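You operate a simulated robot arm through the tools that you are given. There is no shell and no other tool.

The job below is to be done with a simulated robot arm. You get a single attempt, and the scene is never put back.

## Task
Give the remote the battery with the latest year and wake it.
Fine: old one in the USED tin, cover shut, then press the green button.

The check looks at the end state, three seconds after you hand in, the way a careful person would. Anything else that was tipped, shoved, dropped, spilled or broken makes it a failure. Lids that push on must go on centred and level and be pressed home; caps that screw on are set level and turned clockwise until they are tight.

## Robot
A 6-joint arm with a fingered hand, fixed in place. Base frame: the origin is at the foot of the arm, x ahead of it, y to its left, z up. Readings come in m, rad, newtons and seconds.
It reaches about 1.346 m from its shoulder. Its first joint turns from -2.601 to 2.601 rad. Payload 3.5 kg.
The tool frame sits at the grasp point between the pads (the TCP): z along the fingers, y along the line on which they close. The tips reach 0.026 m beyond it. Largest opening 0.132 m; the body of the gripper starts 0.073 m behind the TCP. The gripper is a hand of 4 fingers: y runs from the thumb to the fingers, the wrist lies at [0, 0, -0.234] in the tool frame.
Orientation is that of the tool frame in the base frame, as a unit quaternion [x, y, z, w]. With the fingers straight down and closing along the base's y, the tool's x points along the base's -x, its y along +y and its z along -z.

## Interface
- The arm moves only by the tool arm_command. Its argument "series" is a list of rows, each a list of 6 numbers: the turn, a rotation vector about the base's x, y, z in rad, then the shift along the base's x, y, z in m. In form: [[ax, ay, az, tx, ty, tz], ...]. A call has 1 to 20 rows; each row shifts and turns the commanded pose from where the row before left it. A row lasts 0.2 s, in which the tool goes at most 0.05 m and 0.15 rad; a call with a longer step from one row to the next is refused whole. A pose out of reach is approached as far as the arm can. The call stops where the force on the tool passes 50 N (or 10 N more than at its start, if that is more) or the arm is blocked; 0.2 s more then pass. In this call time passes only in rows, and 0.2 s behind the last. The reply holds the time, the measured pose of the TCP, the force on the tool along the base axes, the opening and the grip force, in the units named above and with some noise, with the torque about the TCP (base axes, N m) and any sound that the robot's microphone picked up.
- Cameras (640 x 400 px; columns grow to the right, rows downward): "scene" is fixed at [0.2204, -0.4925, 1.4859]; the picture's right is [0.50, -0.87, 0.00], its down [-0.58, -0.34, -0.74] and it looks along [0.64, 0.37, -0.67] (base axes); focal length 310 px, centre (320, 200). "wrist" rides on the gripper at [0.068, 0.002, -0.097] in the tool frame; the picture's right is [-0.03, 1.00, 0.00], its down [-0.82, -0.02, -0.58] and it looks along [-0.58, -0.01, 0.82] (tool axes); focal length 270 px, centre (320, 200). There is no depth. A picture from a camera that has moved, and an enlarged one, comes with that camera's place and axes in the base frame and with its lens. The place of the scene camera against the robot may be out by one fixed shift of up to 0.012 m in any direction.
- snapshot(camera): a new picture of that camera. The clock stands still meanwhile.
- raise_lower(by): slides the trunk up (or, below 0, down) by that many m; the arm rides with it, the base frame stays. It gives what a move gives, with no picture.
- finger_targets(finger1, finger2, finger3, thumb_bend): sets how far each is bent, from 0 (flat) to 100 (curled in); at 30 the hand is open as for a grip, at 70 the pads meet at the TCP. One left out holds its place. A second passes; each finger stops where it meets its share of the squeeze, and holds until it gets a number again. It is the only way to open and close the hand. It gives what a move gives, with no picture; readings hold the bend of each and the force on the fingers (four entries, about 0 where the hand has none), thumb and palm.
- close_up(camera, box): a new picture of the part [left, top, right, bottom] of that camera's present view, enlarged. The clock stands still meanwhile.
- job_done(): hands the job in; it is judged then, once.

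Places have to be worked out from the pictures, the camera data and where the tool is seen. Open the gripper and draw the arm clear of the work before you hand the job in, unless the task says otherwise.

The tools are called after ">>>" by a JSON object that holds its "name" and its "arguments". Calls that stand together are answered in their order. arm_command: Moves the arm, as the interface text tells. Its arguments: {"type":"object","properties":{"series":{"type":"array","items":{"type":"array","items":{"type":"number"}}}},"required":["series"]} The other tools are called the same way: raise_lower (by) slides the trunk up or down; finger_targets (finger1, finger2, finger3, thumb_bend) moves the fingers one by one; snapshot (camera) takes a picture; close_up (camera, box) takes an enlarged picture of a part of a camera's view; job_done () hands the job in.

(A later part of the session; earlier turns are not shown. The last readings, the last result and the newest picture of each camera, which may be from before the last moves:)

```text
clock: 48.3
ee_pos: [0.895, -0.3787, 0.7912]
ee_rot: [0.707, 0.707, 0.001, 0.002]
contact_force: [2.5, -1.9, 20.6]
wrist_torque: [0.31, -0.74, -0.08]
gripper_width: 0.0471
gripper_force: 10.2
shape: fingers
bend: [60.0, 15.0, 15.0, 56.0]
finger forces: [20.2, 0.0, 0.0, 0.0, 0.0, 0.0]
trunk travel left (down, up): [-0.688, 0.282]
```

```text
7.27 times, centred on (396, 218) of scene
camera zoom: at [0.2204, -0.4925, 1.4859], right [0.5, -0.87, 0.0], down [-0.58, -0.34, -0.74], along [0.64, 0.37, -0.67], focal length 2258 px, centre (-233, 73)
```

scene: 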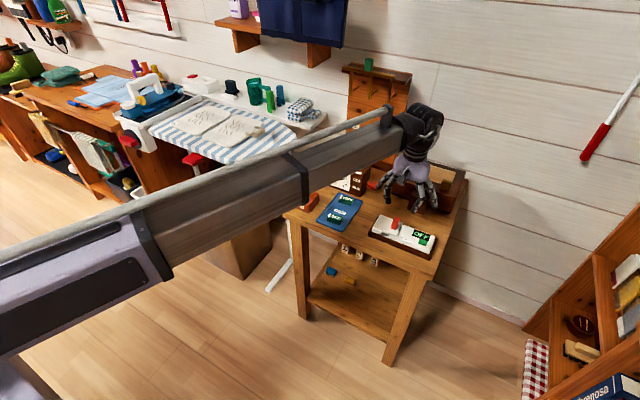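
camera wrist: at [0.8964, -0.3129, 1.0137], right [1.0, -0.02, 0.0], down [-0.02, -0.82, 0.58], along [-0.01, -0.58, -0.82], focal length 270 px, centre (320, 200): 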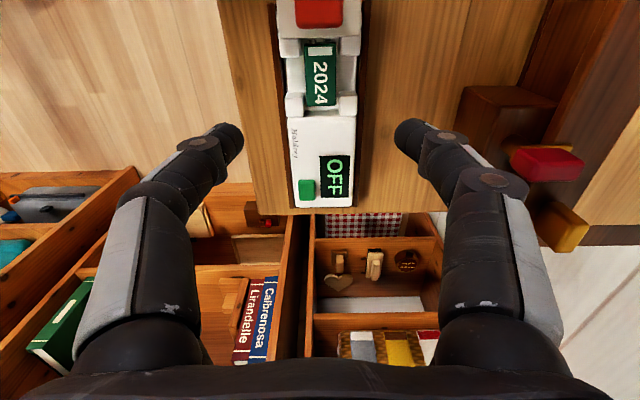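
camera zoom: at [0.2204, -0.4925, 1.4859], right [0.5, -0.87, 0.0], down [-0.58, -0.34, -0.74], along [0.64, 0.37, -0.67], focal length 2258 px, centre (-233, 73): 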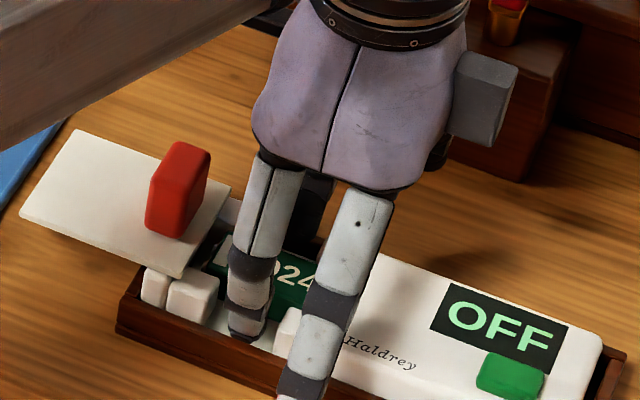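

Finger1 hit the rim on the +x side (20 N). I back up 10 mm, narrow the opening and look again.

>>> {"name": "raise_lower", "arguments": {"by": 0.012}}

>>> {"name": "finger_targets", "arguments": {"finger1": 60, "thumb_bend": 60}}

>>> {"name": "close_up", "arguments": {"camera": "wrist", "box": [200, 20, 440, 200]}}

>>> {"name": "close_up", "arguments": {"camera": "scene", "box": [360, 190, 450, 255]}}

```text
clock: 48.9
ee_pos: [0.8964, -0.3783, 0.8007]
ee_rot: [0.706, 0.708, 0.0, 0.0]
contact_force: [-0.2, -0.3, 0.0]
wrist_torque: [0.0, -0.01, -0.02]
gripper_width: 0.0461
gripper_force: 0.0
shape: fingers
bend: [56.0, 15.0, 15.0, 56.0]
finger forces: [0.0, 0.0, 0.1, 0.0, 0.0, 0.0]
trunk travel left (down, up): [-0.7, 0.27]
```

```text
clock: 49.9
ee_pos: [0.8962, -0.38, 0.8012]
ee_rot: [0.707, 0.707, 0.0, -0.001]
contact_force: [0.6, -0.4, -0.1]
wrist_torque: [-0.03, -0.01, 0.0]
gripper_width: 0.0332
gripper_force: 0.0
shape: fingers
bend: [60.0, 15.0, 15.0, 60.0]
finger forces: [0.0, 0.0, 0.0, 0.0, 0.1, 0.1]
trunk travel left (down, up): [-0.7, 0.27]
```

```text
2.22 times, centred on (320, 110) of wrist
camera zoom: at [0.8993, -0.3118, 0.8987], right [1.0, -0.02, 0.0], down [-0.02, -0.82, 0.58], along [-0.01, -0.58, -0.82], focal length 601 px, centre (320, 400)
```

zoom: 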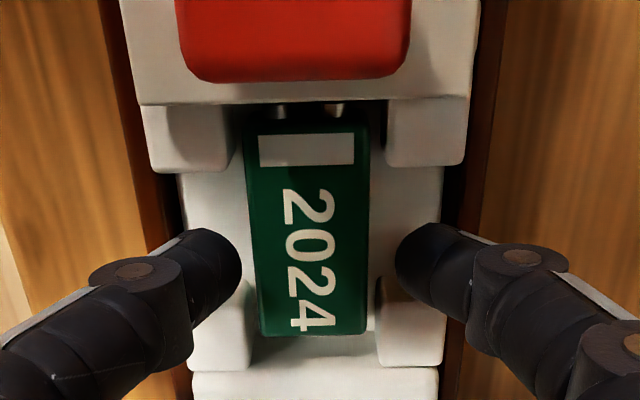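

```text
6.15 times, centred on (405, 222) of scene
camera zoom: at [0.2204, -0.4925, 1.4859], right [0.5, -0.87, 0.0], down [-0.58, -0.34, -0.74], along [0.64, 0.37, -0.67], focal length 1910 px, centre (-203, 62)
```

zoom: 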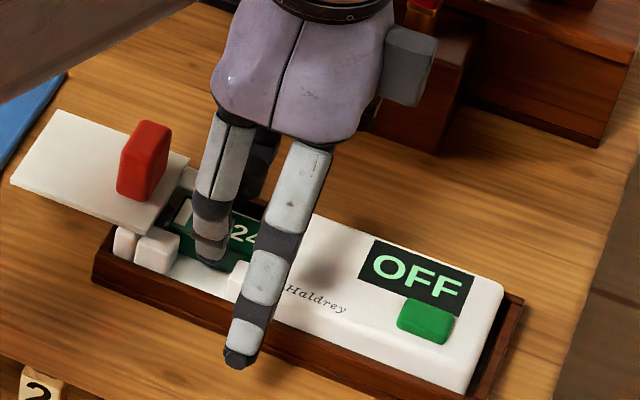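

Nothing was displaced. The battery sits ~2 mm to −x of the finger midline, so I shift −2 mm in x and lower again in small steps.

>>> {"name": "arm_command", "arguments": {"series": [[0, 0, 0, -0.002, 0.0, 0]]}}

>>> {"name": "raise_lower", "arguments": {"by": -0.006}}

>>> {"name": "raise_lower", "arguments": {"by": -0.004}}

>>> {"name": "raise_lower", "arguments": {"by": -0.003}}

```text
clock: 50.3
ee_pos: [0.8943, -0.3786, 0.801]
ee_rot: [0.707, 0.707, 0.0, -0.001]
contact_force: [-0.2, -0.3, -0.5]
wrist_torque: [-0.02, 0.0, -0.03]
gripper_width: 0.0331
gripper_force: 0.0
shape: fingers
bend: [60.0, 15.0, 15.0, 60.0]
finger forces: [0.0, 0.0, 0.0, 0.0, 0.0, 0.0]
trunk travel left (down, up): [-0.7, 0.27]
```

```text
clock: 50.9
ee_pos: [0.8942, -0.3798, 0.7961]
ee_rot: [0.706, 0.708, 0.0, 0.0]
contact_force: [0.1, -0.2, 0.2]
wrist_torque: [0.04, 0.01, 0.03]
gripper_width: 0.0333
gripper_force: 0.0
shape: fingers
bend: [60.0, 15.0, 15.0, 60.0]
finger forces: [0.1, 0.1, 0.1, 0.0, 0.0, 0.0]
trunk travel left (down, up): [-0.694, 0.276]
```

```text
clock: 51.4
ee_pos: [0.8944, -0.3789, 0.7927]
ee_rot: [0.706, 0.708, 0.0, 0.0]
contact_force: [0.7, -0.4, 0.6]
wrist_torque: [-0.02, 0.02, 0.0]
gripper_width: 0.0331
gripper_force: 0.1
shape: fingers
bend: [60.0, 15.0, 15.0, 60.0]
finger forces: [0.0, 0.0, 0.0, 0.0, 0.0, 0.1]
trunk travel left (down, up): [-0.69, 0.28]
```

```text
clock: 51.9
ee_pos: [0.8955, -0.3787, 0.7892]
ee_rot: [0.706, 0.708, 0.0, 0.0]
contact_force: [-0.6, 0.2, -0.2]
wrist_torque: [-0.01, -0.01, 0.0]
gripper_width: 0.0333
gripper_force: 0.1
shape: fingers
bend: [60.0, 15.0, 15.0, 60.0]
finger forces: [0.0, 0.1, 0.1, 0.0, 0.1, 0.0]
trunk travel left (down, up): [-0.687, 0.283]
```

No contact now; tips are at z≈0.762 beside the battery. I lower 2 mm more and close thumb and finger1.

>>> {"name": "raise_lower", "arguments": {"by": -0.002}}

>>> {"name": "finger_targets", "arguments": {"finger1": 70, "thumb_bend": 70}}

>>> {"name": "close_up", "arguments": {"camera": "wrist", "box": [200, 20, 440, 200]}}

```text
clock: 52.4
ee_pos: [0.8962, -0.379, 0.7862]
ee_rot: [0.707, 0.707, 0.0, 0.0]
contact_force: [0.0, -0.4, 0.1]
wrist_torque: [0.02, -0.02, -0.02]
gripper_width: 0.0328
gripper_force: 0.0
shape: fingers
bend: [60.0, 15.0, 15.0, 60.0]
finger forces: [0.1, 0.0, 0.0, 0.1, 0.1, 0.1]
trunk travel left (down, up): [-0.685, 0.285]
```

```text
clock: 53.4
ee_pos: [0.8943, -0.379, 0.7872]
ee_rot: [0.706, 0.708, 0.001, 0.0]
contact_force: [-0.8, -0.5, 0.2]
wrist_torque: [-0.02, 0.04, 0.04]
gripper_width: 0.0221
gripper_force: 6.7
shape: fingers
bend: [62.0, 15.0, 15.0, 67.0]
finger forces: [6.5, 0.0, 0.0, 0.0, 6.5, 0.0]
trunk travel left (down, up): [-0.685, 0.285]
```

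```text
2.22 times, centred on (320, 110) of wrist
camera zoom: at [0.8973, -0.3118, 0.8836], right [1.0, -0.02, 0.0], down [-0.02, -0.82, 0.58], along [-0.01, -0.58, -0.82], focal length 601 px, centre (320, 400)
```

zoom: 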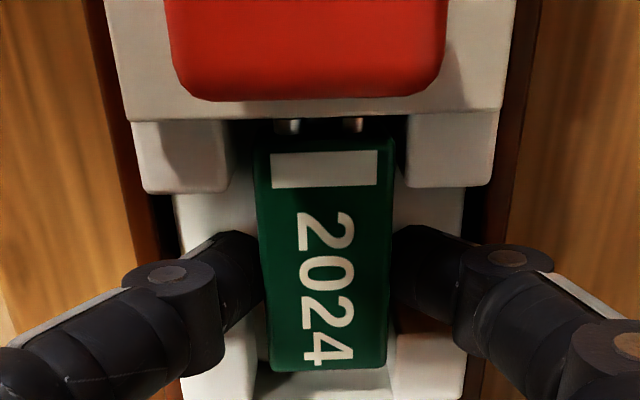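

Battery is gripped (22 mm, 6.5 N). I lift 6 mm and check that only the battery comes up.

>>> {"name": "raise_lower", "arguments": {"by": 0.008}}

>>> {"name": "close_up", "arguments": {"camera": "scene", "box": [360, 190, 450, 255]}}

>>> {"name": "close_up", "arguments": {"camera": "wrist", "box": [200, 20, 440, 200]}}

```text
clock: 54.0
ee_pos: [0.8957, -0.3793, 0.7941]
ee_rot: [0.707, 0.708, 0.001, -0.001]
contact_force: [-0.8, -0.1, -0.3]
wrist_torque: [0.0, -0.01, -0.02]
gripper_width: 0.0222
gripper_force: 6.9
shape: fingers
bend: [62.0, 15.0, 15.0, 67.0]
finger forces: [6.6, 0.1, 0.1, 0.1, 6.4, 0.0]
trunk travel left (down, up): [-0.693, 0.277]
```

```text
6.15 times, centred on (405, 222) of scene
camera zoom: at [0.2204, -0.4925, 1.4859], right [0.5, -0.87, 0.0], down [-0.58, -0.34, -0.74], along [0.64, 0.37, -0.67], focal length 1910 px, centre (-203, 62)
```

zoom: 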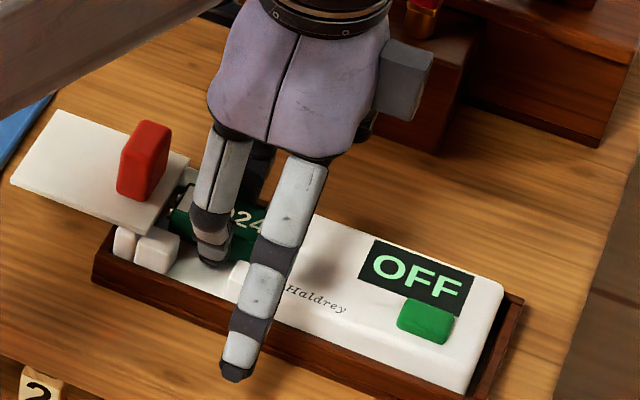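

```text
2.22 times, centred on (320, 110) of wrist
camera zoom: at [0.8973, -0.3119, 0.8916], right [1.0, -0.02, 0.0], down [-0.02, -0.82, 0.58], along [-0.01, -0.58, -0.82], focal length 601 px, centre (320, 400)
```

zoom: 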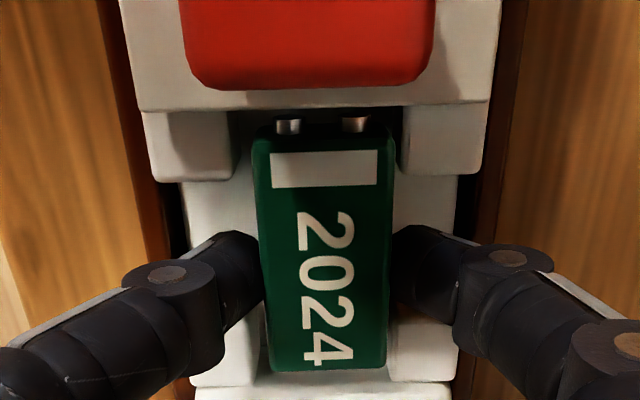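

Only the battery rises. I lift 0.15 m to clear everything.

>>> {"name": "raise_lower", "arguments": {"by": 0.15}}

>>> {"name": "close_up", "arguments": {"camera": "scene", "box": [320, 130, 450, 255]}}

>>> {"name": "snapshot", "arguments": {"camera": "wrist"}}

```text
clock: 55.7
ee_pos: [0.8947, -0.3788, 0.9446]
ee_rot: [0.706, 0.708, 0.0, 0.0]
contact_force: [0.1, -0.4, -0.6]
wrist_torque: [0.0, 0.0, -0.03]
gripper_width: 0.0222
gripper_force: 6.5
shape: fingers
bend: [62.0, 15.0, 15.0, 67.0]
finger forces: [6.5, 0.0, 0.0, 0.0, 6.5, 0.1]
trunk travel left (down, up): [-0.843, 0.127]
```

```text
3.20 times, centred on (385, 192) of scene
camera zoom: at [0.2204, -0.4925, 1.4859], right [0.5, -0.87, 0.0], down [-0.58, -0.34, -0.74], along [0.64, 0.37, -0.67], focal length 993 px, centre (112, 224)
```

zoom: 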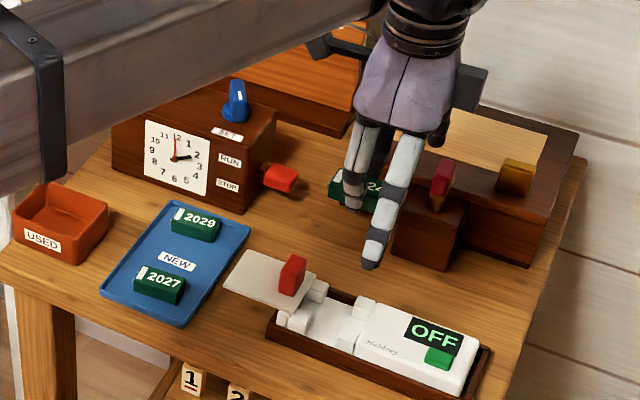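

```text
taken
camera wrist: at [0.8974, -0.3119, 1.0415], right [1.0, -0.02, 0.0], down [-0.02, -0.82, 0.58], along [-0.01, -0.58, -0.82], focal length 270 px, centre (320, 200)
```

wrist: 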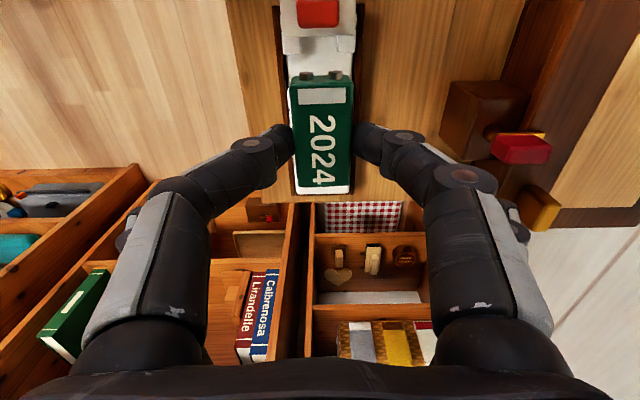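

The battery is held securely. I carry it to above the USED tin (centre ≈ (0.874, −0.055)) while turning back to yaw 0.

>>> {"name": "arm_command", "arguments": {"series": [[0, 0, 0.13, 0, 0.0267, 0], [0, 0, 0.13, 0, 0.0267, 0], [0, 0, 0.13, 0, 0.0267, 0], [0, 0, 0.13, 0, 0.0267, 0], [0, 0, 0.13, 0, 0.0267, 0], [0, 0, 0.13, 0, 0.0267, 0], [0, 0, 0.13, 0, 0.0267, 0], [0, 0, 0.13, 0, 0.0267, 0], [0, 0, 0.13, 0, 0.0267, 0], [0, 0, 0.13, 0, 0.0267, 0], [0, 0, 0.13, 0, 0.0267, 0], [0, 0, 0.14, -0.002, 0.0267, 0]]}}

>>> {"name": "snapshot", "arguments": {"camera": "wrist"}}

>>> {"name": "snapshot", "arguments": {"camera": "scene"}}

```text
clock: 58.3
ee_pos: [0.8919, -0.0581, 0.9439]
ee_rot: [-0.002, 1.0, 0.0, -0.001]
contact_force: [0.0, 1.0, -0.5]
wrist_torque: [-0.02, 0.0, 0.0]
gripper_width: 0.0223
gripper_force: 6.1
shape: fingers
bend: [62.0, 15.0, 15.0, 67.0]
finger forces: [6.4, 0.0, 0.1, 0.0, 6.4, 0.1]
trunk travel left (down, up): [-0.843, 0.127]
```

```text
taken
camera wrist: at [0.8249, -0.0584, 1.0416], right [0.02, 1.0, 0.0], down [0.82, -0.02, 0.58], along [0.58, -0.01, -0.82], focal length 270 px, centre (320, 200)
```

wrist: 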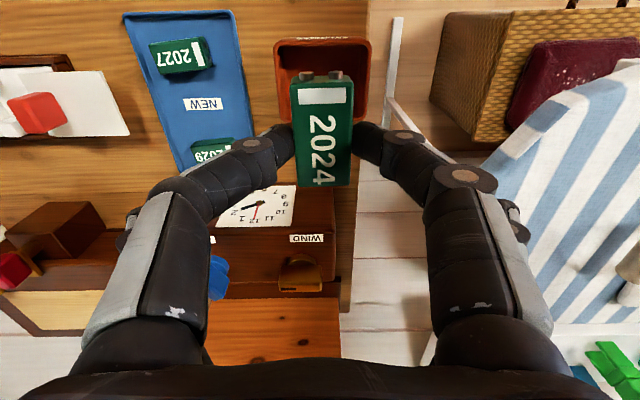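

```text
taken
```

scene: 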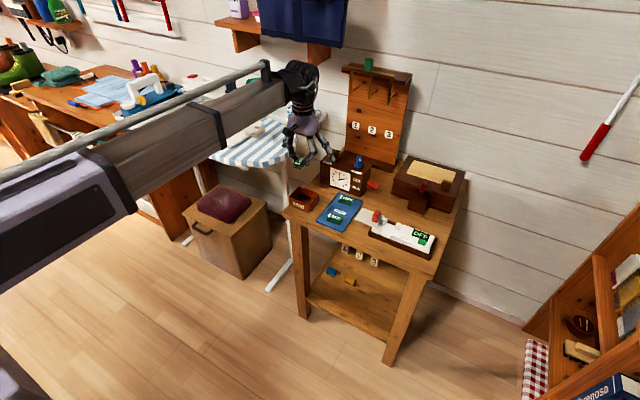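

The tin centre comes out at about (0.879, −0.056). I shift +5 mm in x, splay the unused fingers fully so they ride high, and descend to just inside the tin.

>>> {"name": "arm_command", "arguments": {"series": [[0, 0, 0, 0.005, -0.002, 0]]}}

>>> {"name": "finger_targets", "arguments": {"finger2": 0, "finger3": 0}}

>>> {"name": "raise_lower", "arguments": {"by": -0.1}}

>>> {"name": "snapshot", "arguments": {"camera": "wrist"}}

>>> {"name": "close_up", "arguments": {"camera": "scene", "box": [270, 130, 390, 240]}}

```text
clock: 58.7
ee_pos: [0.8982, -0.0596, 0.9449]
ee_rot: [-0.001, 1.0, 0.0, 0.001]
contact_force: [0.6, -0.6, -0.3]
wrist_torque: [0.0, 0.0, -0.01]
gripper_width: 0.0222
gripper_force: 6.4
shape: fingers
bend: [62.0, 15.0, 15.0, 67.0]
finger forces: [6.4, 0.0, 0.0, 0.0, 6.3, 0.1]
trunk travel left (down, up): [-0.843, 0.127]
```

```text
clock: 59.7
ee_pos: [0.8971, -0.0592, 0.9439]
ee_rot: [0.0, 1.0, 0.0, 0.0]
contact_force: [0.0, -0.6, 0.5]
wrist_torque: [0.01, 0.0, -0.01]
gripper_width: 0.0222
gripper_force: 5.7
shape: fingers
bend: [62.0, 0.0, 0.0, 67.0]
finger forces: [6.5, 0.1, 0.1, 0.0, 6.3, 0.1]
trunk travel left (down, up): [-0.843, 0.127]
```

```text
clock: 61.1
ee_pos: [0.8984, -0.0601, 0.8446]
ee_rot: [-0.001, 1.0, 0.0, 0.0]
contact_force: [0.8, 0.0, -0.8]
wrist_torque: [0.02, -0.03, 0.02]
gripper_width: 0.0221
gripper_force: 6.7
shape: fingers
bend: [62.0, 0.0, 0.0, 67.0]
finger forces: [6.4, 0.0, 0.0, 0.0, 6.4, 0.0]
trunk travel left (down, up): [-0.743, 0.227]
```

```text
taken
camera wrist: at [0.83, -0.0601, 0.9417], right [0.02, 1.0, 0.0], down [0.82, -0.02, 0.58], along [0.58, -0.01, -0.82], focal length 270 px, centre (320, 200)
```

wrist: 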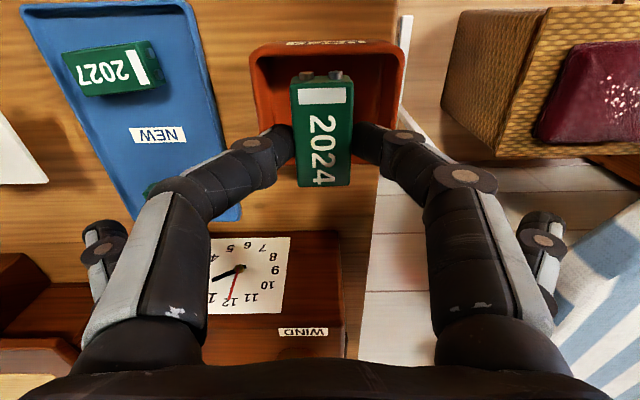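

```text
3.64 times, centred on (330, 185) of scene
camera zoom: at [0.2204, -0.4925, 1.4859], right [0.5, -0.87, 0.0], down [-0.58, -0.34, -0.74], along [0.64, 0.37, -0.67], focal length 1129 px, centre (284, 254)
```

zoom: 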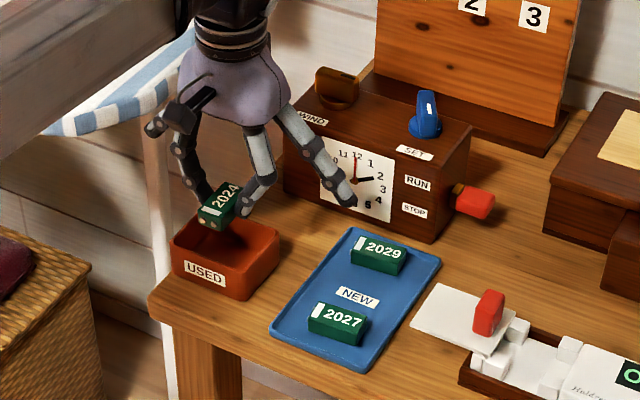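

Battery is centred over the tin and the splayed fingers are clear of clock and tray. I lower into the tin.

>>> {"name": "raise_lower", "arguments": {"by": -0.045}}

>>> {"name": "snapshot", "arguments": {"camera": "wrist"}}

>>> {"name": "close_up", "arguments": {"camera": "scene", "box": [280, 160, 360, 230]}}

```text
clock: 62.0
ee_pos: [0.8979, -0.0599, 0.7999]
ee_rot: [0.0, 1.0, 0.0, 0.0]
contact_force: [-0.6, -0.1, -0.6]
wrist_torque: [0.04, 0.0, -0.02]
gripper_width: 0.0221
gripper_force: 6.4
shape: fingers
bend: [62.0, 0.0, 0.0, 67.0]
finger forces: [6.4, 0.1, 0.0, 0.0, 6.3, 0.0]
trunk travel left (down, up): [-0.698, 0.272]
```

```text
taken
camera wrist: at [0.83, -0.0601, 0.8967], right [0.02, 1.0, 0.0], down [0.82, -0.02, 0.58], along [0.58, -0.01, -0.82], focal length 270 px, centre (320, 200)
```

wrist: 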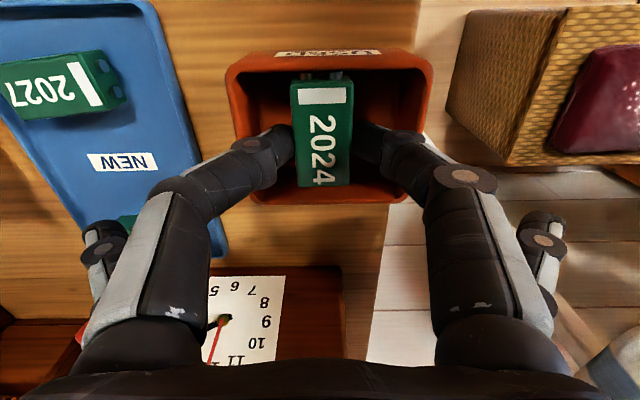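

```text
5.71 times, centred on (320, 195) of scene
camera zoom: at [0.2204, -0.4925, 1.4859], right [0.5, -0.87, 0.0], down [-0.58, -0.34, -0.74], along [0.64, 0.37, -0.67], focal length 1774 px, centre (320, 229)
```

zoom: 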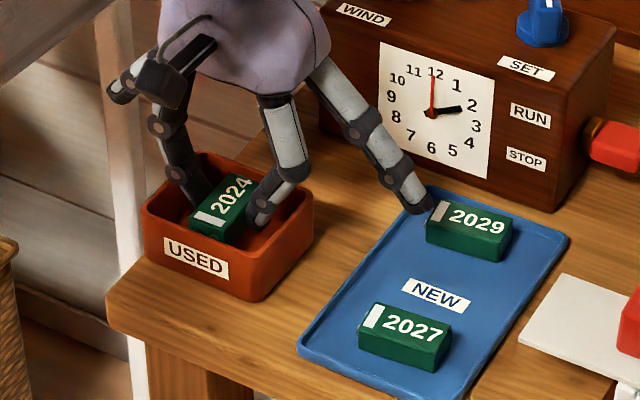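

Finger3's tip is well above the tray (z≈0.84). I lower further in small steps until the battery touches the tin floor.

>>> {"name": "raise_lower", "arguments": {"by": -0.01}}

>>> {"name": "raise_lower", "arguments": {"by": -0.004}}

>>> {"name": "close_up", "arguments": {"camera": "wrist", "box": [200, 40, 460, 230]}}

```text
clock: 62.5
ee_pos: [0.8976, -0.0608, 0.7898]
ee_rot: [0.0, 1.0, 0.0, 0.0]
contact_force: [0.3, -0.5, -0.2]
wrist_torque: [-0.01, 0.0, 0.02]
gripper_width: 0.0219
gripper_force: 6.2
shape: fingers
bend: [62.0, 0.0, 0.0, 67.0]
finger forces: [6.4, 0.0, 0.0, 0.0, 6.4, 0.0]
trunk travel left (down, up): [-0.688, 0.282]
```

```text
clock: 63.1
ee_pos: [0.8976, -0.0612, 0.7854]
ee_rot: [0.001, 1.0, 0.0, 0.0]
contact_force: [0.0, -0.8, 0.0]
wrist_torque: [-0.01, 0.02, 0.0]
gripper_width: 0.0224
gripper_force: 6.1
shape: fingers
bend: [62.0, 0.0, 0.0, 67.0]
finger forces: [6.5, 0.0, 0.1, 0.0, 6.5, 0.0]
trunk travel left (down, up): [-0.684, 0.286]
```

```text
2.11 times, centred on (330, 135) of wrist
camera zoom: at [0.83, -0.0601, 0.8826], right [0.02, 1.0, 0.0], down [0.82, -0.02, 0.58], along [0.58, -0.01, -0.82], focal length 569 px, centre (299, 337)
```

zoom: 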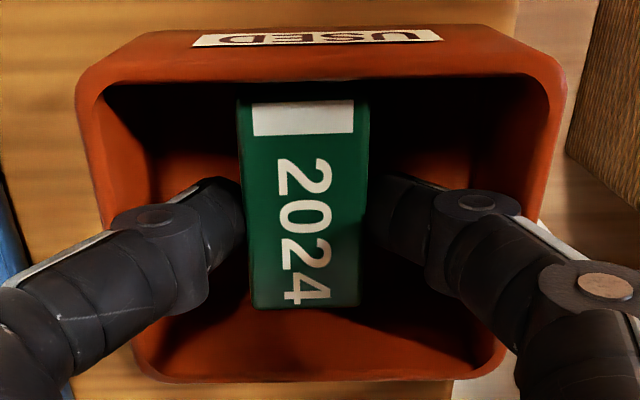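

No contact yet. I lower a few mm more.

>>> {"name": "raise_lower", "arguments": {"by": -0.003}}

>>> {"name": "raise_lower", "arguments": {"by": -0.003}}

```text
clock: 63.6
ee_pos: [0.8966, -0.0597, 0.7835]
ee_rot: [0.0, 1.0, 0.0, 0.0]
contact_force: [0.8, -1.5, 5.7]
wrist_torque: [-0.08, 0.05, -0.04]
gripper_width: 0.0216
gripper_force: 13.4
shape: fingers
bend: [62.0, 0.0, 0.0, 67.0]
finger forces: [13.1, 0.0, 0.1, 0.0, 13.9, 0.1]
trunk travel left (down, up): [-0.681, 0.289]
```

```text
clock: 64.1
ee_pos: [0.8967, -0.0612, 0.7816]
ee_rot: [0.0, 1.0, -0.001, 0.0]
contact_force: [2.2, -1.2, 16.9]
wrist_torque: [-0.09, 0.19, 0.0]
gripper_width: 0.021
gripper_force: 27.5
shape: fingers
bend: [62.0, 0.0, 0.0, 67.0]
finger forces: [26.5, 0.0, 0.1, 0.1, 28.7, 0.1]
trunk travel left (down, up): [-0.678, 0.292]
```

The battery touches the tin floor (TCP 0.783). I back up 4 mm to relieve, then open the two fingers just enough to release.

>>> {"name": "raise_lower", "arguments": {"by": 0.0045}}

>>> {"name": "finger_targets", "arguments": {"finger1": 57, "thumb_bend": 61}}

>>> {"name": "close_up", "arguments": {"camera": "wrist", "box": [200, 40, 460, 230]}}

```text
clock: 64.6
ee_pos: [0.897, -0.0616, 0.7837]
ee_rot: [-0.001, 1.0, 0.0, 0.0]
contact_force: [0.3, -1.0, 0.1]
wrist_torque: [0.0, -0.03, 0.02]
gripper_width: 0.0221
gripper_force: 7.5
shape: fingers
bend: [62.0, 0.0, 0.0, 67.0]
finger forces: [7.9, 0.0, 0.0, 0.1, 7.3, 0.0]
trunk travel left (down, up): [-0.683, 0.287]
```

```text
clock: 65.6
ee_pos: [0.8961, -0.0601, 0.7841]
ee_rot: [0.0, 1.0, 0.0, 0.0]
contact_force: [-0.1, 0.1, 4.9]
wrist_torque: [-0.07, 0.08, -0.02]
gripper_width: 0.0237
gripper_force: 12.4
shape: fingers
bend: [59.0, 0.0, 0.0, 63.0]
finger forces: [11.2, 0.0, 0.0, 0.1, 13.0, 0.1]
trunk travel left (down, up): [-0.683, 0.287]
```

```text
2.11 times, centred on (330, 135) of wrist
camera zoom: at [0.8298, -0.06, 0.8815], right [0.02, 1.0, 0.0], down [0.82, -0.02, 0.58], along [0.58, -0.01, -0.82], focal length 569 px, centre (299, 337)
```

zoom: 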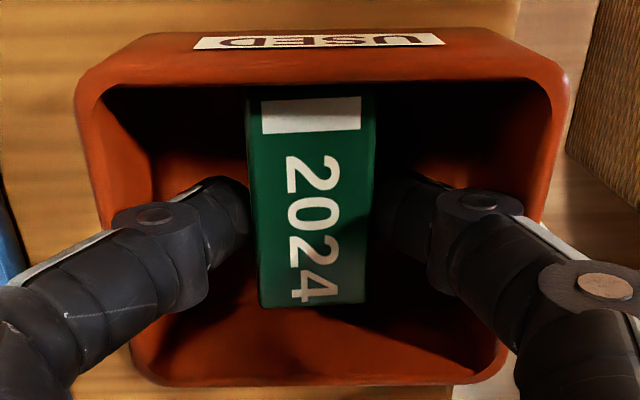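

The opening tips press on the tin floor (they reach lower as they open). I raise 5 mm and command the opening again.

>>> {"name": "raise_lower", "arguments": {"by": 0.005}}

>>> {"name": "finger_targets", "arguments": {"finger1": 57, "thumb_bend": 61}}

>>> {"name": "close_up", "arguments": {"camera": "wrist", "box": [200, 40, 460, 230]}}

```text
clock: 66.2
ee_pos: [0.8969, -0.06, 0.7903]
ee_rot: [0.0, 1.0, 0.0, 0.0]
contact_force: [0.8, -0.7, 5.0]
wrist_torque: [0.03, 0.09, 0.01]
gripper_width: 0.0294
gripper_force: 3.8
shape: fingers
bend: [59.0, 0.0, 0.0, 62.0]
finger forces: [4.5, 0.1, 0.1, 0.1, 2.9, 0.0]
trunk travel left (down, up): [-0.688, 0.282]
```

```text
clock: 67.2
ee_pos: [0.898, -0.0609, 0.7898]
ee_rot: [0.001, 1.0, -0.001, 0.0]
contact_force: [0.8, -0.9, 5.9]
wrist_torque: [0.1, 0.11, 0.03]
gripper_width: 0.0293
gripper_force: 3.4
shape: fingers
bend: [59.0, 0.0, 0.0, 62.0]
finger forces: [5.3, 0.1, 0.1, 0.0, 2.7, 0.1]
trunk travel left (down, up): [-0.688, 0.282]
```

```text
2.11 times, centred on (330, 135) of wrist
camera zoom: at [0.8297, -0.0602, 0.8865], right [0.02, 1.0, 0.0], down [0.82, -0.02, 0.58], along [0.58, -0.01, -0.82], focal length 569 px, centre (299, 337)
```

zoom: 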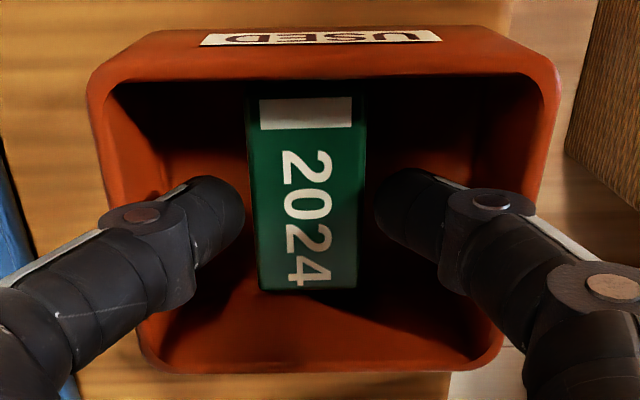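

The battery is lying free in the tin; the finger backs rest on the rim. I raise straight up in steps, checking the tin stays put.

>>> {"name": "raise_lower", "arguments": {"by": 0.01}}

>>> {"name": "raise_lower", "arguments": {"by": 0.04}}

>>> {"name": "raise_lower", "arguments": {"by": 0.06}}

>>> {"name": "snapshot", "arguments": {"camera": "wrist"}}

>>> {"name": "close_up", "arguments": {"camera": "scene", "box": [280, 160, 400, 240]}}

```text
clock: 67.8
ee_pos: [0.8975, -0.0605, 0.7997]
ee_rot: [0.0, 1.0, 0.0, 0.0]
contact_force: [0.1, 0.0, -0.5]
wrist_torque: [-0.01, 0.01, 0.01]
gripper_width: 0.0366
gripper_force: 0.1
shape: fingers
bend: [56.0, 0.0, 0.0, 61.0]
finger forces: [0.0, 0.0, 0.0, 0.0, 0.0, 0.0]
trunk travel left (down, up): [-0.698, 0.272]
```

```text
clock: 68.6
ee_pos: [0.8968, -0.0602, 0.8382]
ee_rot: [0.0, 1.0, 0.0, 0.0]
contact_force: [0.8, 0.6, 0.2]
wrist_torque: [-0.06, -0.02, -0.02]
gripper_width: 0.0368
gripper_force: 0.1
shape: fingers
bend: [56.0, 0.0, 0.0, 61.0]
finger forces: [0.1, 0.1, 0.0, 0.0, 0.0, 0.1]
trunk travel left (down, up): [-0.738, 0.232]
```

```text
clock: 69.6
ee_pos: [0.8975, -0.0608, 0.8992]
ee_rot: [-0.001, 1.0, 0.0, 0.0]
contact_force: [0.2, -0.4, -0.1]
wrist_torque: [0.0, 0.02, -0.04]
gripper_width: 0.0368
gripper_force: 0.1
shape: fingers
bend: [56.0, 0.0, 0.0, 61.0]
finger forces: [0.0, 0.0, 0.0, 0.0, 0.0, 0.0]
trunk travel left (down, up): [-0.798, 0.172]
```

```text
taken
camera wrist: at [0.8301, -0.0601, 0.9961], right [0.02, 1.0, 0.0], down [0.82, -0.02, 0.58], along [0.58, -0.01, -0.82], focal length 270 px, centre (320, 200)
```

wrist: 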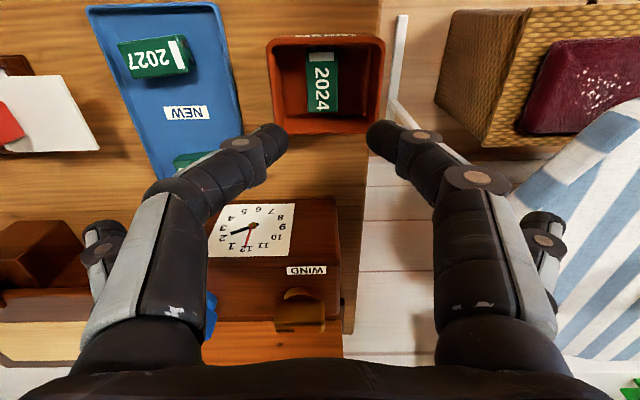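

```text
5.00 times, centred on (340, 200) of scene
camera zoom: at [0.2204, -0.4925, 1.4859], right [0.5, -0.87, 0.0], down [-0.58, -0.34, -0.74], along [0.64, 0.37, -0.67], focal length 1552 px, centre (220, 200)
```

zoom: 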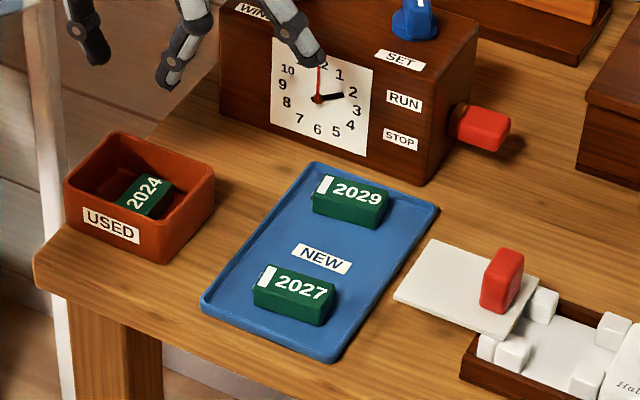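

Old battery is in the USED tin. Next the 2029 battery: I'll set all fingers to a moderate opening (unused pair will sit just beyond the battery's −y end), raise a bit and go above it with yaw −90°, then check clearance to the clock.

>>> {"name": "finger_targets", "arguments": {"finger1": 57, "finger2": 57, "finger3": 57, "thumb_bend": 57}}

>>> {"name": "raise_lower", "arguments": {"by": 0.05}}

>>> {"name": "arm_command", "arguments": {"series": [[0, 0, -0.13, 0.0038, -0.0112, 0], [0, 0, -0.13, 0.0038, -0.0112, 0], [0, 0, -0.13, 0.0038, -0.0112, 0], [0, 0, -0.13, 0.0038, -0.0112, 0], [0, 0, -0.13, 0.0038, -0.0112, 0], [0, 0, -0.13, 0.0038, -0.0112, 0], [0, 0, -0.13, 0.0038, -0.0112, 0], [0, 0, -0.13, 0.0038, -0.0112, 0], [0, 0, -0.13, 0.0038, -0.0112, 0], [0, 0, -0.13, 0.0038, -0.0112, 0], [0, 0, -0.13, 0.0038, -0.0112, 0], [0, 0, -0.14, 0.0038, -0.0112, 0]]}}

>>> {"name": "snapshot", "arguments": {"camera": "wrist"}}

>>> {"name": "close_up", "arguments": {"camera": "wrist", "box": [200, 0, 480, 180]}}

>>> {"name": "close_up", "arguments": {"camera": "scene", "box": [300, 120, 420, 230]}}

```text
clock: 70.6
ee_pos: [0.8977, -0.0606, 0.8991]
ee_rot: [-0.001, 1.0, 0.0, 0.0]
contact_force: [0.0, 0.0, 0.6]
wrist_torque: [-0.03, 0.0, 0.01]
gripper_width: 0.0452
gripper_force: 0.0
shape: fingers
bend: [56.0, 56.0, 56.0, 56.0]
finger forces: [0.1, 0.0, 0.1, 0.1, 0.0, 0.0]
trunk travel left (down, up): [-0.798, 0.172]
```

```text
clock: 71.5
ee_pos: [0.8976, -0.06, 0.9492]
ee_rot: [0.0, 1.0, 0.0, 0.0]
contact_force: [-0.2, -0.4, -0.2]
wrist_torque: [-0.02, 0.0, -0.04]
gripper_width: 0.045
gripper_force: 0.0
shape: fingers
bend: [56.0, 56.0, 56.0, 56.0]
finger forces: [0.0, 0.0, 0.0, 0.1, 0.1, 0.1]
trunk travel left (down, up): [-0.848, 0.122]
```

```text
clock: 74.1
ee_pos: [0.943, -0.1959, 0.948]
ee_rot: [0.708, 0.707, 0.0, 0.0]
contact_force: [1.2, 0.3, -0.2]
wrist_torque: [-0.05, 0.03, -0.01]
gripper_width: 0.0452
gripper_force: 0.2
shape: fingers
bend: [56.0, 56.0, 56.0, 56.0]
finger forces: [0.0, 0.0, 0.1, 0.1, 0.0, 0.1]
trunk travel left (down, up): [-0.848, 0.122]
```

```text
taken
camera wrist: at [0.9459, -0.1285, 1.0461], right [1.0, -0.03, 0.0], down [-0.02, -0.82, 0.58], along [-0.02, -0.58, -0.82], focal length 270 px, centre (320, 200)
```

wrist: 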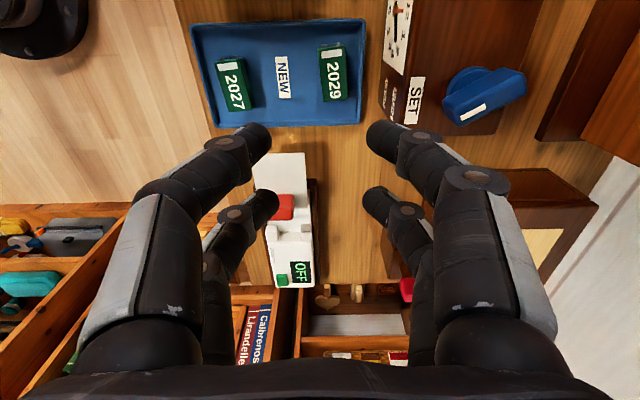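

```text
2.22 times, centred on (340, 90) of wrist
camera zoom: at [0.9459, -0.1285, 1.0461], right [1.0, -0.03, 0.0], down [-0.02, -0.82, 0.58], along [-0.02, -0.58, -0.82], focal length 601 px, centre (276, 444)
```

zoom: 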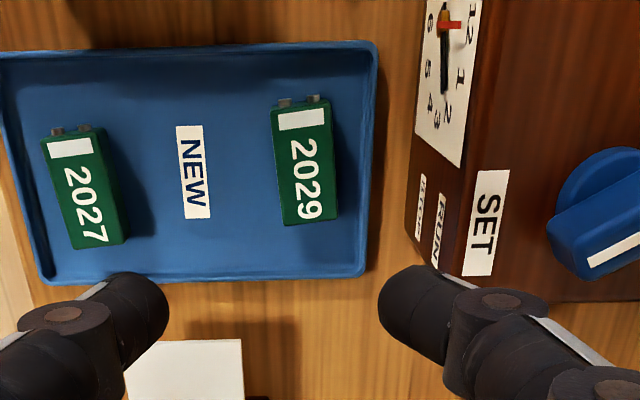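

```text
3.64 times, centred on (360, 175) of scene
camera zoom: at [0.2204, -0.4925, 1.4859], right [0.5, -0.87, 0.0], down [-0.58, -0.34, -0.74], along [0.64, 0.37, -0.67], focal length 1129 px, centre (174, 291)
```

zoom: 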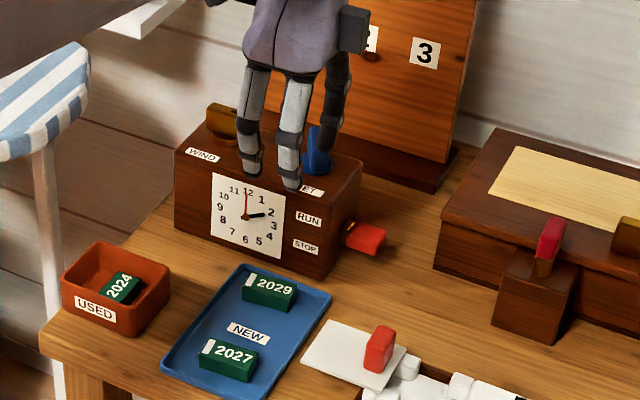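

2029 is at about (0.956, −0.181), turned ~5° and close to the clock (front face x≈1.008). I'll approach with the hand centred ~25 mm to −x, finger1 opened wide to reach behind the battery, and draw it toward −x before gripping.

>>> {"name": "arm_command", "arguments": {"series": [[0, 0, 0.095, -0.011, -0.0075, 0]]}}

>>> {"name": "finger_targets", "arguments": {"finger1": 43, "thumb_bend": 57}}

>>> {"name": "raise_lower", "arguments": {"by": -0.08}}

>>> {"name": "snapshot", "arguments": {"camera": "wrist"}}

>>> {"name": "close_up", "arguments": {"camera": "wrist", "box": [200, 0, 520, 200]}}

>>> {"name": "close_up", "arguments": {"camera": "scene", "box": [300, 130, 400, 230]}}

```text
clock: 74.5
ee_pos: [0.9318, -0.2034, 0.9491]
ee_rot: [0.672, 0.74, 0.0, 0.0]
contact_force: [-0.1, -0.2, -1.0]
wrist_torque: [-0.01, -0.03, 0.01]
gripper_width: 0.0451
gripper_force: 0.1
shape: fingers
bend: [56.0, 56.0, 56.0, 56.0]
finger forces: [0.0, 0.0, 0.0, 0.1, 0.1, 0.1]
trunk travel left (down, up): [-0.848, 0.122]
```

```text
clock: 75.5
ee_pos: [0.9321, -0.2033, 0.9497]
ee_rot: [0.672, 0.74, 0.0, 0.0]
contact_force: [0.5, -0.2, -0.3]
wrist_torque: [-0.03, -0.02, 0.01]
gripper_width: 0.067
gripper_force: 0.0
shape: fingers
bend: [43.0, 56.0, 56.0, 56.0]
finger forces: [0.0, 0.0, 0.1, 0.0, 0.1, 0.0]
trunk travel left (down, up): [-0.848, 0.122]
```

```text
clock: 76.7
ee_pos: [0.9315, -0.203, 0.8681]
ee_rot: [0.672, 0.74, 0.001, 0.0]
contact_force: [-0.7, 0.2, 1.0]
wrist_torque: [0.02, 0.02, 0.02]
gripper_width: 0.0667
gripper_force: 0.0
shape: fingers
bend: [43.0, 56.0, 56.0, 56.0]
finger forces: [0.0, 0.0, 0.0, 0.0, 0.0, 0.0]
trunk travel left (down, up): [-0.768, 0.202]
```

```text
taken
camera wrist: at [0.9281, -0.1361, 0.9662], right [1.0, 0.07, 0.0], down [0.06, -0.81, 0.58], along [0.04, -0.58, -0.82], focal length 270 px, centre (320, 200)
```

wrist: 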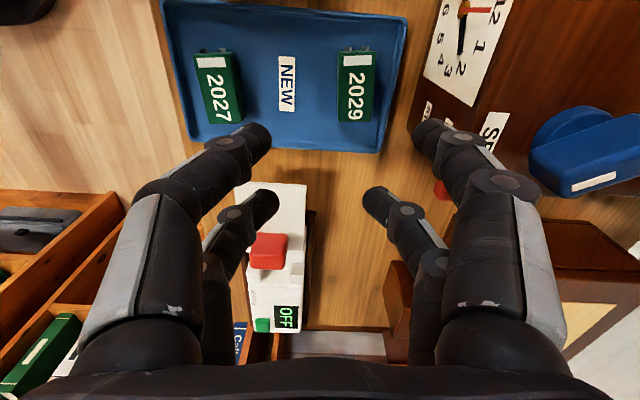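

```text
2.00 times, centred on (360, 100) of wrist
camera zoom: at [0.9281, -0.1361, 0.9662], right [1.0, 0.07, 0.0], down [0.06, -0.81, 0.58], along [0.04, -0.58, -0.82], focal length 541 px, centre (240, 400)
```

zoom: 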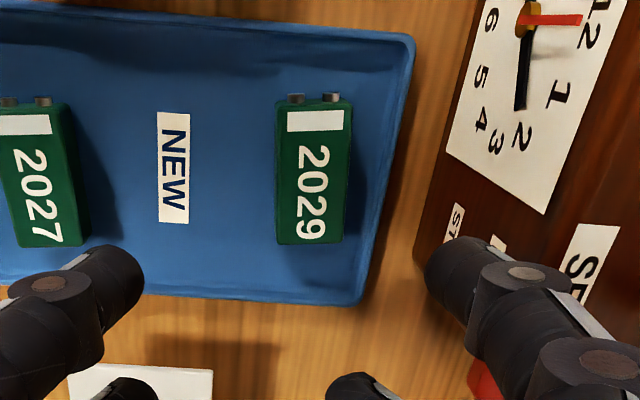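

```text
4.00 times, centred on (350, 180) of scene
camera zoom: at [0.2204, -0.4925, 1.4859], right [0.5, -0.87, 0.0], down [-0.58, -0.34, -0.74], along [0.64, 0.37, -0.67], focal length 1242 px, centre (200, 280)
```

zoom: 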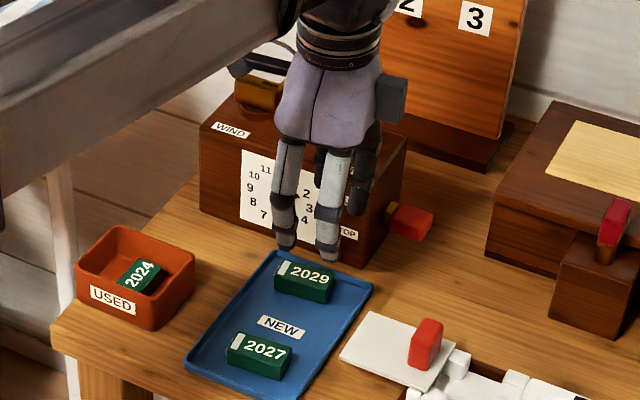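

Finger1's tip would come down at x≈0.979–0.990 with ~11 mm clearance to the clock face (x≈1.005). I narrow finger1 slightly and lower to tips ≈ z 0.767.

>>> {"name": "finger_targets", "arguments": {"finger1": 45}}

>>> {"name": "raise_lower", "arguments": {"by": -0.05}}

>>> {"name": "raise_lower", "arguments": {"by": -0.014}}

>>> {"name": "snapshot", "arguments": {"camera": "wrist"}}

>>> {"name": "close_up", "arguments": {"camera": "scene", "box": [310, 150, 380, 220]}}

```text
clock: 77.7
ee_pos: [0.9317, -0.2036, 0.8688]
ee_rot: [0.672, 0.74, -0.001, 0.0]
contact_force: [0.1, 0.4, -0.2]
wrist_torque: [0.02, -0.01, 0.03]
gripper_width: 0.0646
gripper_force: 0.0
shape: fingers
bend: [45.0, 56.0, 56.0, 56.0]
finger forces: [0.0, 0.0, 0.0, 0.0, 0.0, 0.1]
trunk travel left (down, up): [-0.768, 0.202]
```

```text
clock: 78.6
ee_pos: [0.9328, -0.2029, 0.8191]
ee_rot: [0.672, 0.74, -0.001, 0.0]
contact_force: [0.7, -0.2, -0.5]
wrist_torque: [-0.01, 0.01, 0.0]
gripper_width: 0.0645
gripper_force: 0.0
shape: fingers
bend: [45.0, 56.0, 56.0, 56.0]
finger forces: [0.0, 0.1, 0.1, 0.0, 0.1, 0.0]
trunk travel left (down, up): [-0.718, 0.252]
```

```text
clock: 79.2
ee_pos: [0.9324, -0.2032, 0.8049]
ee_rot: [0.673, 0.74, 0.0, 0.0]
contact_force: [-0.7, -0.6, 0.1]
wrist_torque: [-0.02, 0.0, -0.01]
gripper_width: 0.0642
gripper_force: 0.0
shape: fingers
bend: [45.0, 56.0, 56.0, 56.0]
finger forces: [0.0, 0.0, 0.0, 0.0, 0.0, 0.0]
trunk travel left (down, up): [-0.704, 0.266]
```

```text
taken
camera wrist: at [0.9282, -0.1361, 0.9022], right [1.0, 0.07, 0.0], down [0.06, -0.81, 0.58], along [0.04, -0.58, -0.82], focal length 270 px, centre (320, 200)
```

wrist: 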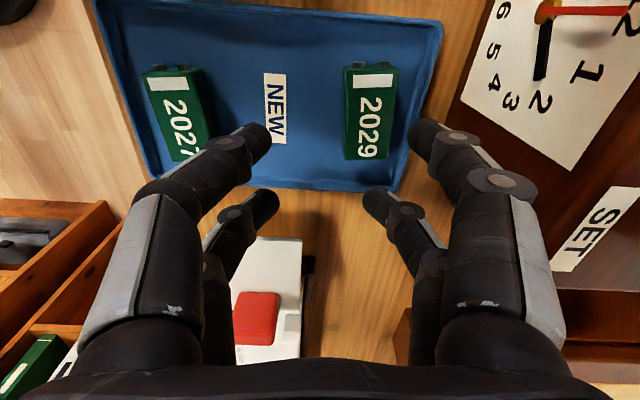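

```text
5.71 times, centred on (345, 185) of scene
camera zoom: at [0.2204, -0.4925, 1.4859], right [0.5, -0.87, 0.0], down [-0.58, -0.34, -0.74], along [0.64, 0.37, -0.67], focal length 1774 px, centre (177, 286)
```

zoom: 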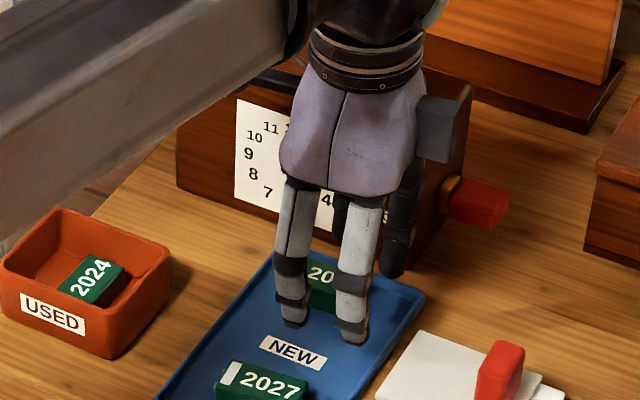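

Clearances look fine; finger1's tip is by the tray rim. I tuck the thumb a little further from 2027 and lower 7 mm, watching for contact.

>>> {"name": "finger_targets", "arguments": {"thumb_bend": 61}}

>>> {"name": "raise_lower", "arguments": {"by": -0.005}}

>>> {"name": "raise_lower", "arguments": {"by": -0.003}}

>>> {"name": "close_up", "arguments": {"camera": "wrist", "box": [220, 20, 480, 200]}}

```text
clock: 80.2
ee_pos: [0.9321, -0.2028, 0.8044]
ee_rot: [0.672, 0.74, 0.0, 0.001]
contact_force: [0.3, 0.1, -0.3]
wrist_torque: [-0.03, -0.01, 0.01]
gripper_width: 0.0567
gripper_force: 0.0
shape: fingers
bend: [45.0, 56.0, 56.0, 61.0]
finger forces: [0.0, 0.0, 0.1, 0.0, 0.0, 0.1]
trunk travel left (down, up): [-0.704, 0.266]
```

```text
clock: 80.8
ee_pos: [0.9336, -0.204, 0.8009]
ee_rot: [0.672, 0.74, 0.001, -0.001]
contact_force: [-0.3, -1.2, -0.6]
wrist_torque: [-0.01, -0.03, -0.03]
gripper_width: 0.0564
gripper_force: 0.1
shape: fingers
bend: [45.0, 56.0, 56.0, 61.0]
finger forces: [0.0, 0.0, 0.0, 0.1, 0.0, 0.0]
trunk travel left (down, up): [-0.699, 0.271]
```

```text
clock: 81.3
ee_pos: [0.9322, -0.2033, 0.7969]
ee_rot: [0.672, 0.741, 0.001, 0.0]
contact_force: [0.8, -0.1, -0.3]
wrist_torque: [0.0, -0.01, 0.01]
gripper_width: 0.0565
gripper_force: 0.1
shape: fingers
bend: [45.0, 56.0, 56.0, 61.0]
finger forces: [0.0, 0.0, 0.0, 0.0, 0.0, 0.0]
trunk travel left (down, up): [-0.696, 0.274]
```

```text
2.22 times, centred on (350, 110) of wrist
camera zoom: at [0.9282, -0.1361, 0.8942], right [1.0, 0.07, 0.0], down [0.06, -0.81, 0.58], along [0.04, -0.58, -0.82], focal length 601 px, centre (253, 400)
```

zoom: 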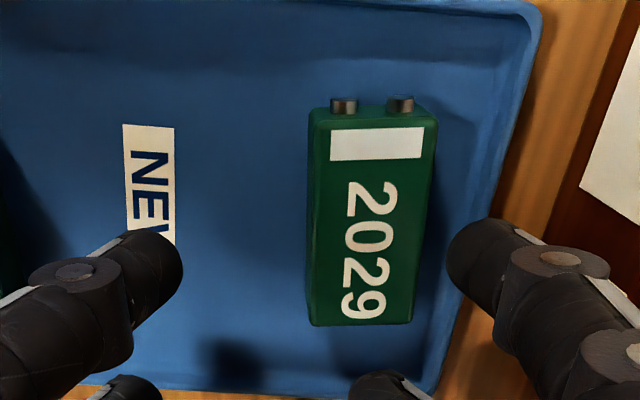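

Finger1 is behind the battery with ~8 mm gap. I draw it in with finger1 to bend 52, which pushes the battery about 9 mm toward −x and clears the rim.

>>> {"name": "finger_targets", "arguments": {"finger1": 52}}

>>> {"name": "close_up", "arguments": {"camera": "wrist", "box": [220, 20, 480, 200]}}

```text
clock: 82.3
ee_pos: [0.9315, -0.2035, 0.7971]
ee_rot: [0.672, 0.741, 0.0, 0.001]
contact_force: [-0.9, -0.7, -0.3]
wrist_torque: [-0.02, 0.0, -0.03]
gripper_width: 0.045
gripper_force: 0.1
shape: fingers
bend: [52.0, 56.0, 56.0, 61.0]
finger forces: [0.0, 0.0, 0.1, 0.0, 0.0, 0.1]
trunk travel left (down, up): [-0.696, 0.274]
```

```text
2.22 times, centred on (350, 110) of wrist
camera zoom: at [0.9282, -0.1361, 0.8942], right [1.0, 0.07, 0.0], down [0.06, -0.81, 0.58], along [0.04, -0.58, -0.82], focal length 601 px, centre (253, 400)
```

zoom: 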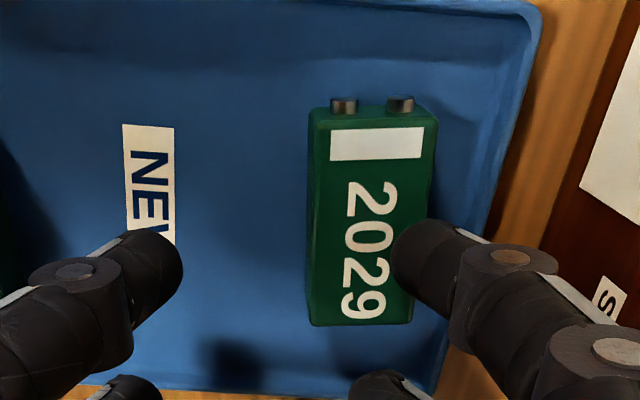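

Finger1 passed just above the battery without touching. I reopen it, lower 6 mm in steps with force checks, and try again.

>>> {"name": "finger_targets", "arguments": {"finger1": 45}}

>>> {"name": "raise_lower", "arguments": {"by": -0.003}}

>>> {"name": "raise_lower", "arguments": {"by": -0.003}}

>>> {"name": "close_up", "arguments": {"camera": "wrist", "box": [220, 20, 480, 200]}}

```text
clock: 83.3
ee_pos: [0.9322, -0.2034, 0.7968]
ee_rot: [0.672, 0.74, 0.0, 0.001]
contact_force: [-0.2, -0.9, -1.0]
wrist_torque: [0.01, -0.04, -0.02]
gripper_width: 0.0558
gripper_force: 0.1
shape: fingers
bend: [45.0, 56.0, 56.0, 61.0]
finger forces: [0.0, 0.0, 0.0, 0.0, 0.0, 0.0]
trunk travel left (down, up): [-0.696, 0.274]
```

```text
clock: 83.8
ee_pos: [0.9311, -0.2035, 0.7946]
ee_rot: [0.672, 0.74, -0.001, 0.0]
contact_force: [0.3, -0.7, -0.5]
wrist_torque: [-0.03, 0.0, 0.0]
gripper_width: 0.0556
gripper_force: 0.1
shape: fingers
bend: [45.0, 56.0, 56.0, 61.0]
finger forces: [0.0, 0.1, 0.0, 0.0, 0.0, 0.0]
trunk travel left (down, up): [-0.693, 0.277]
```

```text
clock: 84.3
ee_pos: [0.9321, -0.2032, 0.7909]
ee_rot: [0.673, 0.74, 0.0, 0.0]
contact_force: [-0.5, -0.9, -0.1]
wrist_torque: [0.05, 0.0, -0.03]
gripper_width: 0.0558
gripper_force: 0.0
shape: fingers
bend: [45.0, 56.0, 56.0, 61.0]
finger forces: [0.1, 0.0, 0.0, 0.0, 0.0, 0.0]
trunk travel left (down, up): [-0.69, 0.28]
```

```text
2.22 times, centred on (350, 110) of wrist
camera zoom: at [0.9282, -0.1361, 0.8882], right [1.0, 0.07, 0.0], down [0.06, -0.81, 0.58], along [0.04, -0.58, -0.82], focal length 601 px, centre (253, 400)
```

zoom: 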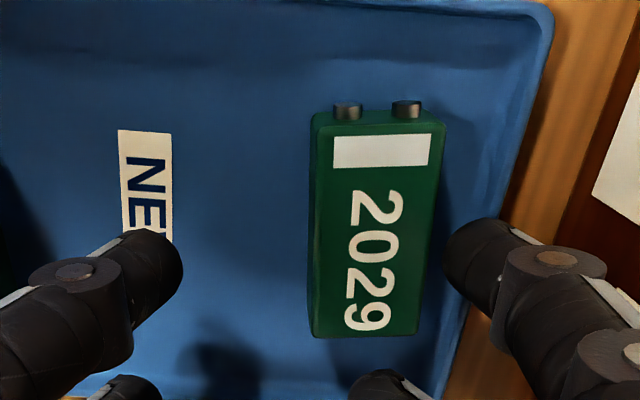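

No contact while lowering. I pull with finger1 to bend 52 again.

>>> {"name": "finger_targets", "arguments": {"finger1": 52}}

>>> {"name": "close_up", "arguments": {"camera": "wrist", "box": [220, 20, 480, 200]}}

```text
clock: 85.3
ee_pos: [0.9326, -0.2028, 0.7905]
ee_rot: [0.672, 0.74, 0.0, 0.0]
contact_force: [-0.4, 0.7, -0.2]
wrist_torque: [0.0, -0.03, 0.02]
gripper_width: 0.0447
gripper_force: 0.1
shape: fingers
bend: [52.0, 56.0, 56.0, 61.0]
finger forces: [0.0, 0.1, 0.0, 0.1, 0.0, 0.0]
trunk travel left (down, up): [-0.69, 0.28]
```

```text
2.22 times, centred on (350, 110) of wrist
camera zoom: at [0.9282, -0.1361, 0.8882], right [1.0, 0.07, 0.0], down [0.06, -0.81, 0.58], along [0.04, -0.58, -0.82], focal length 601 px, centre (253, 400)
```

zoom: 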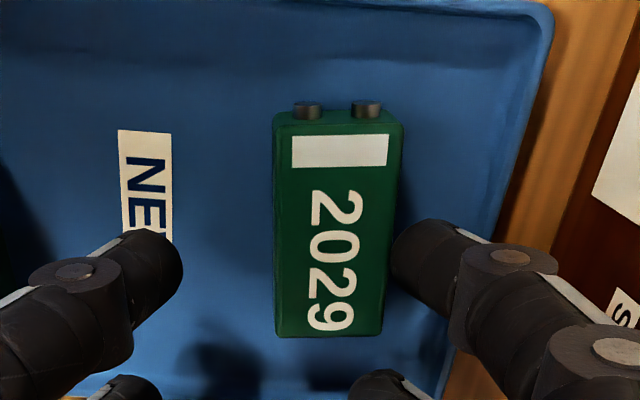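

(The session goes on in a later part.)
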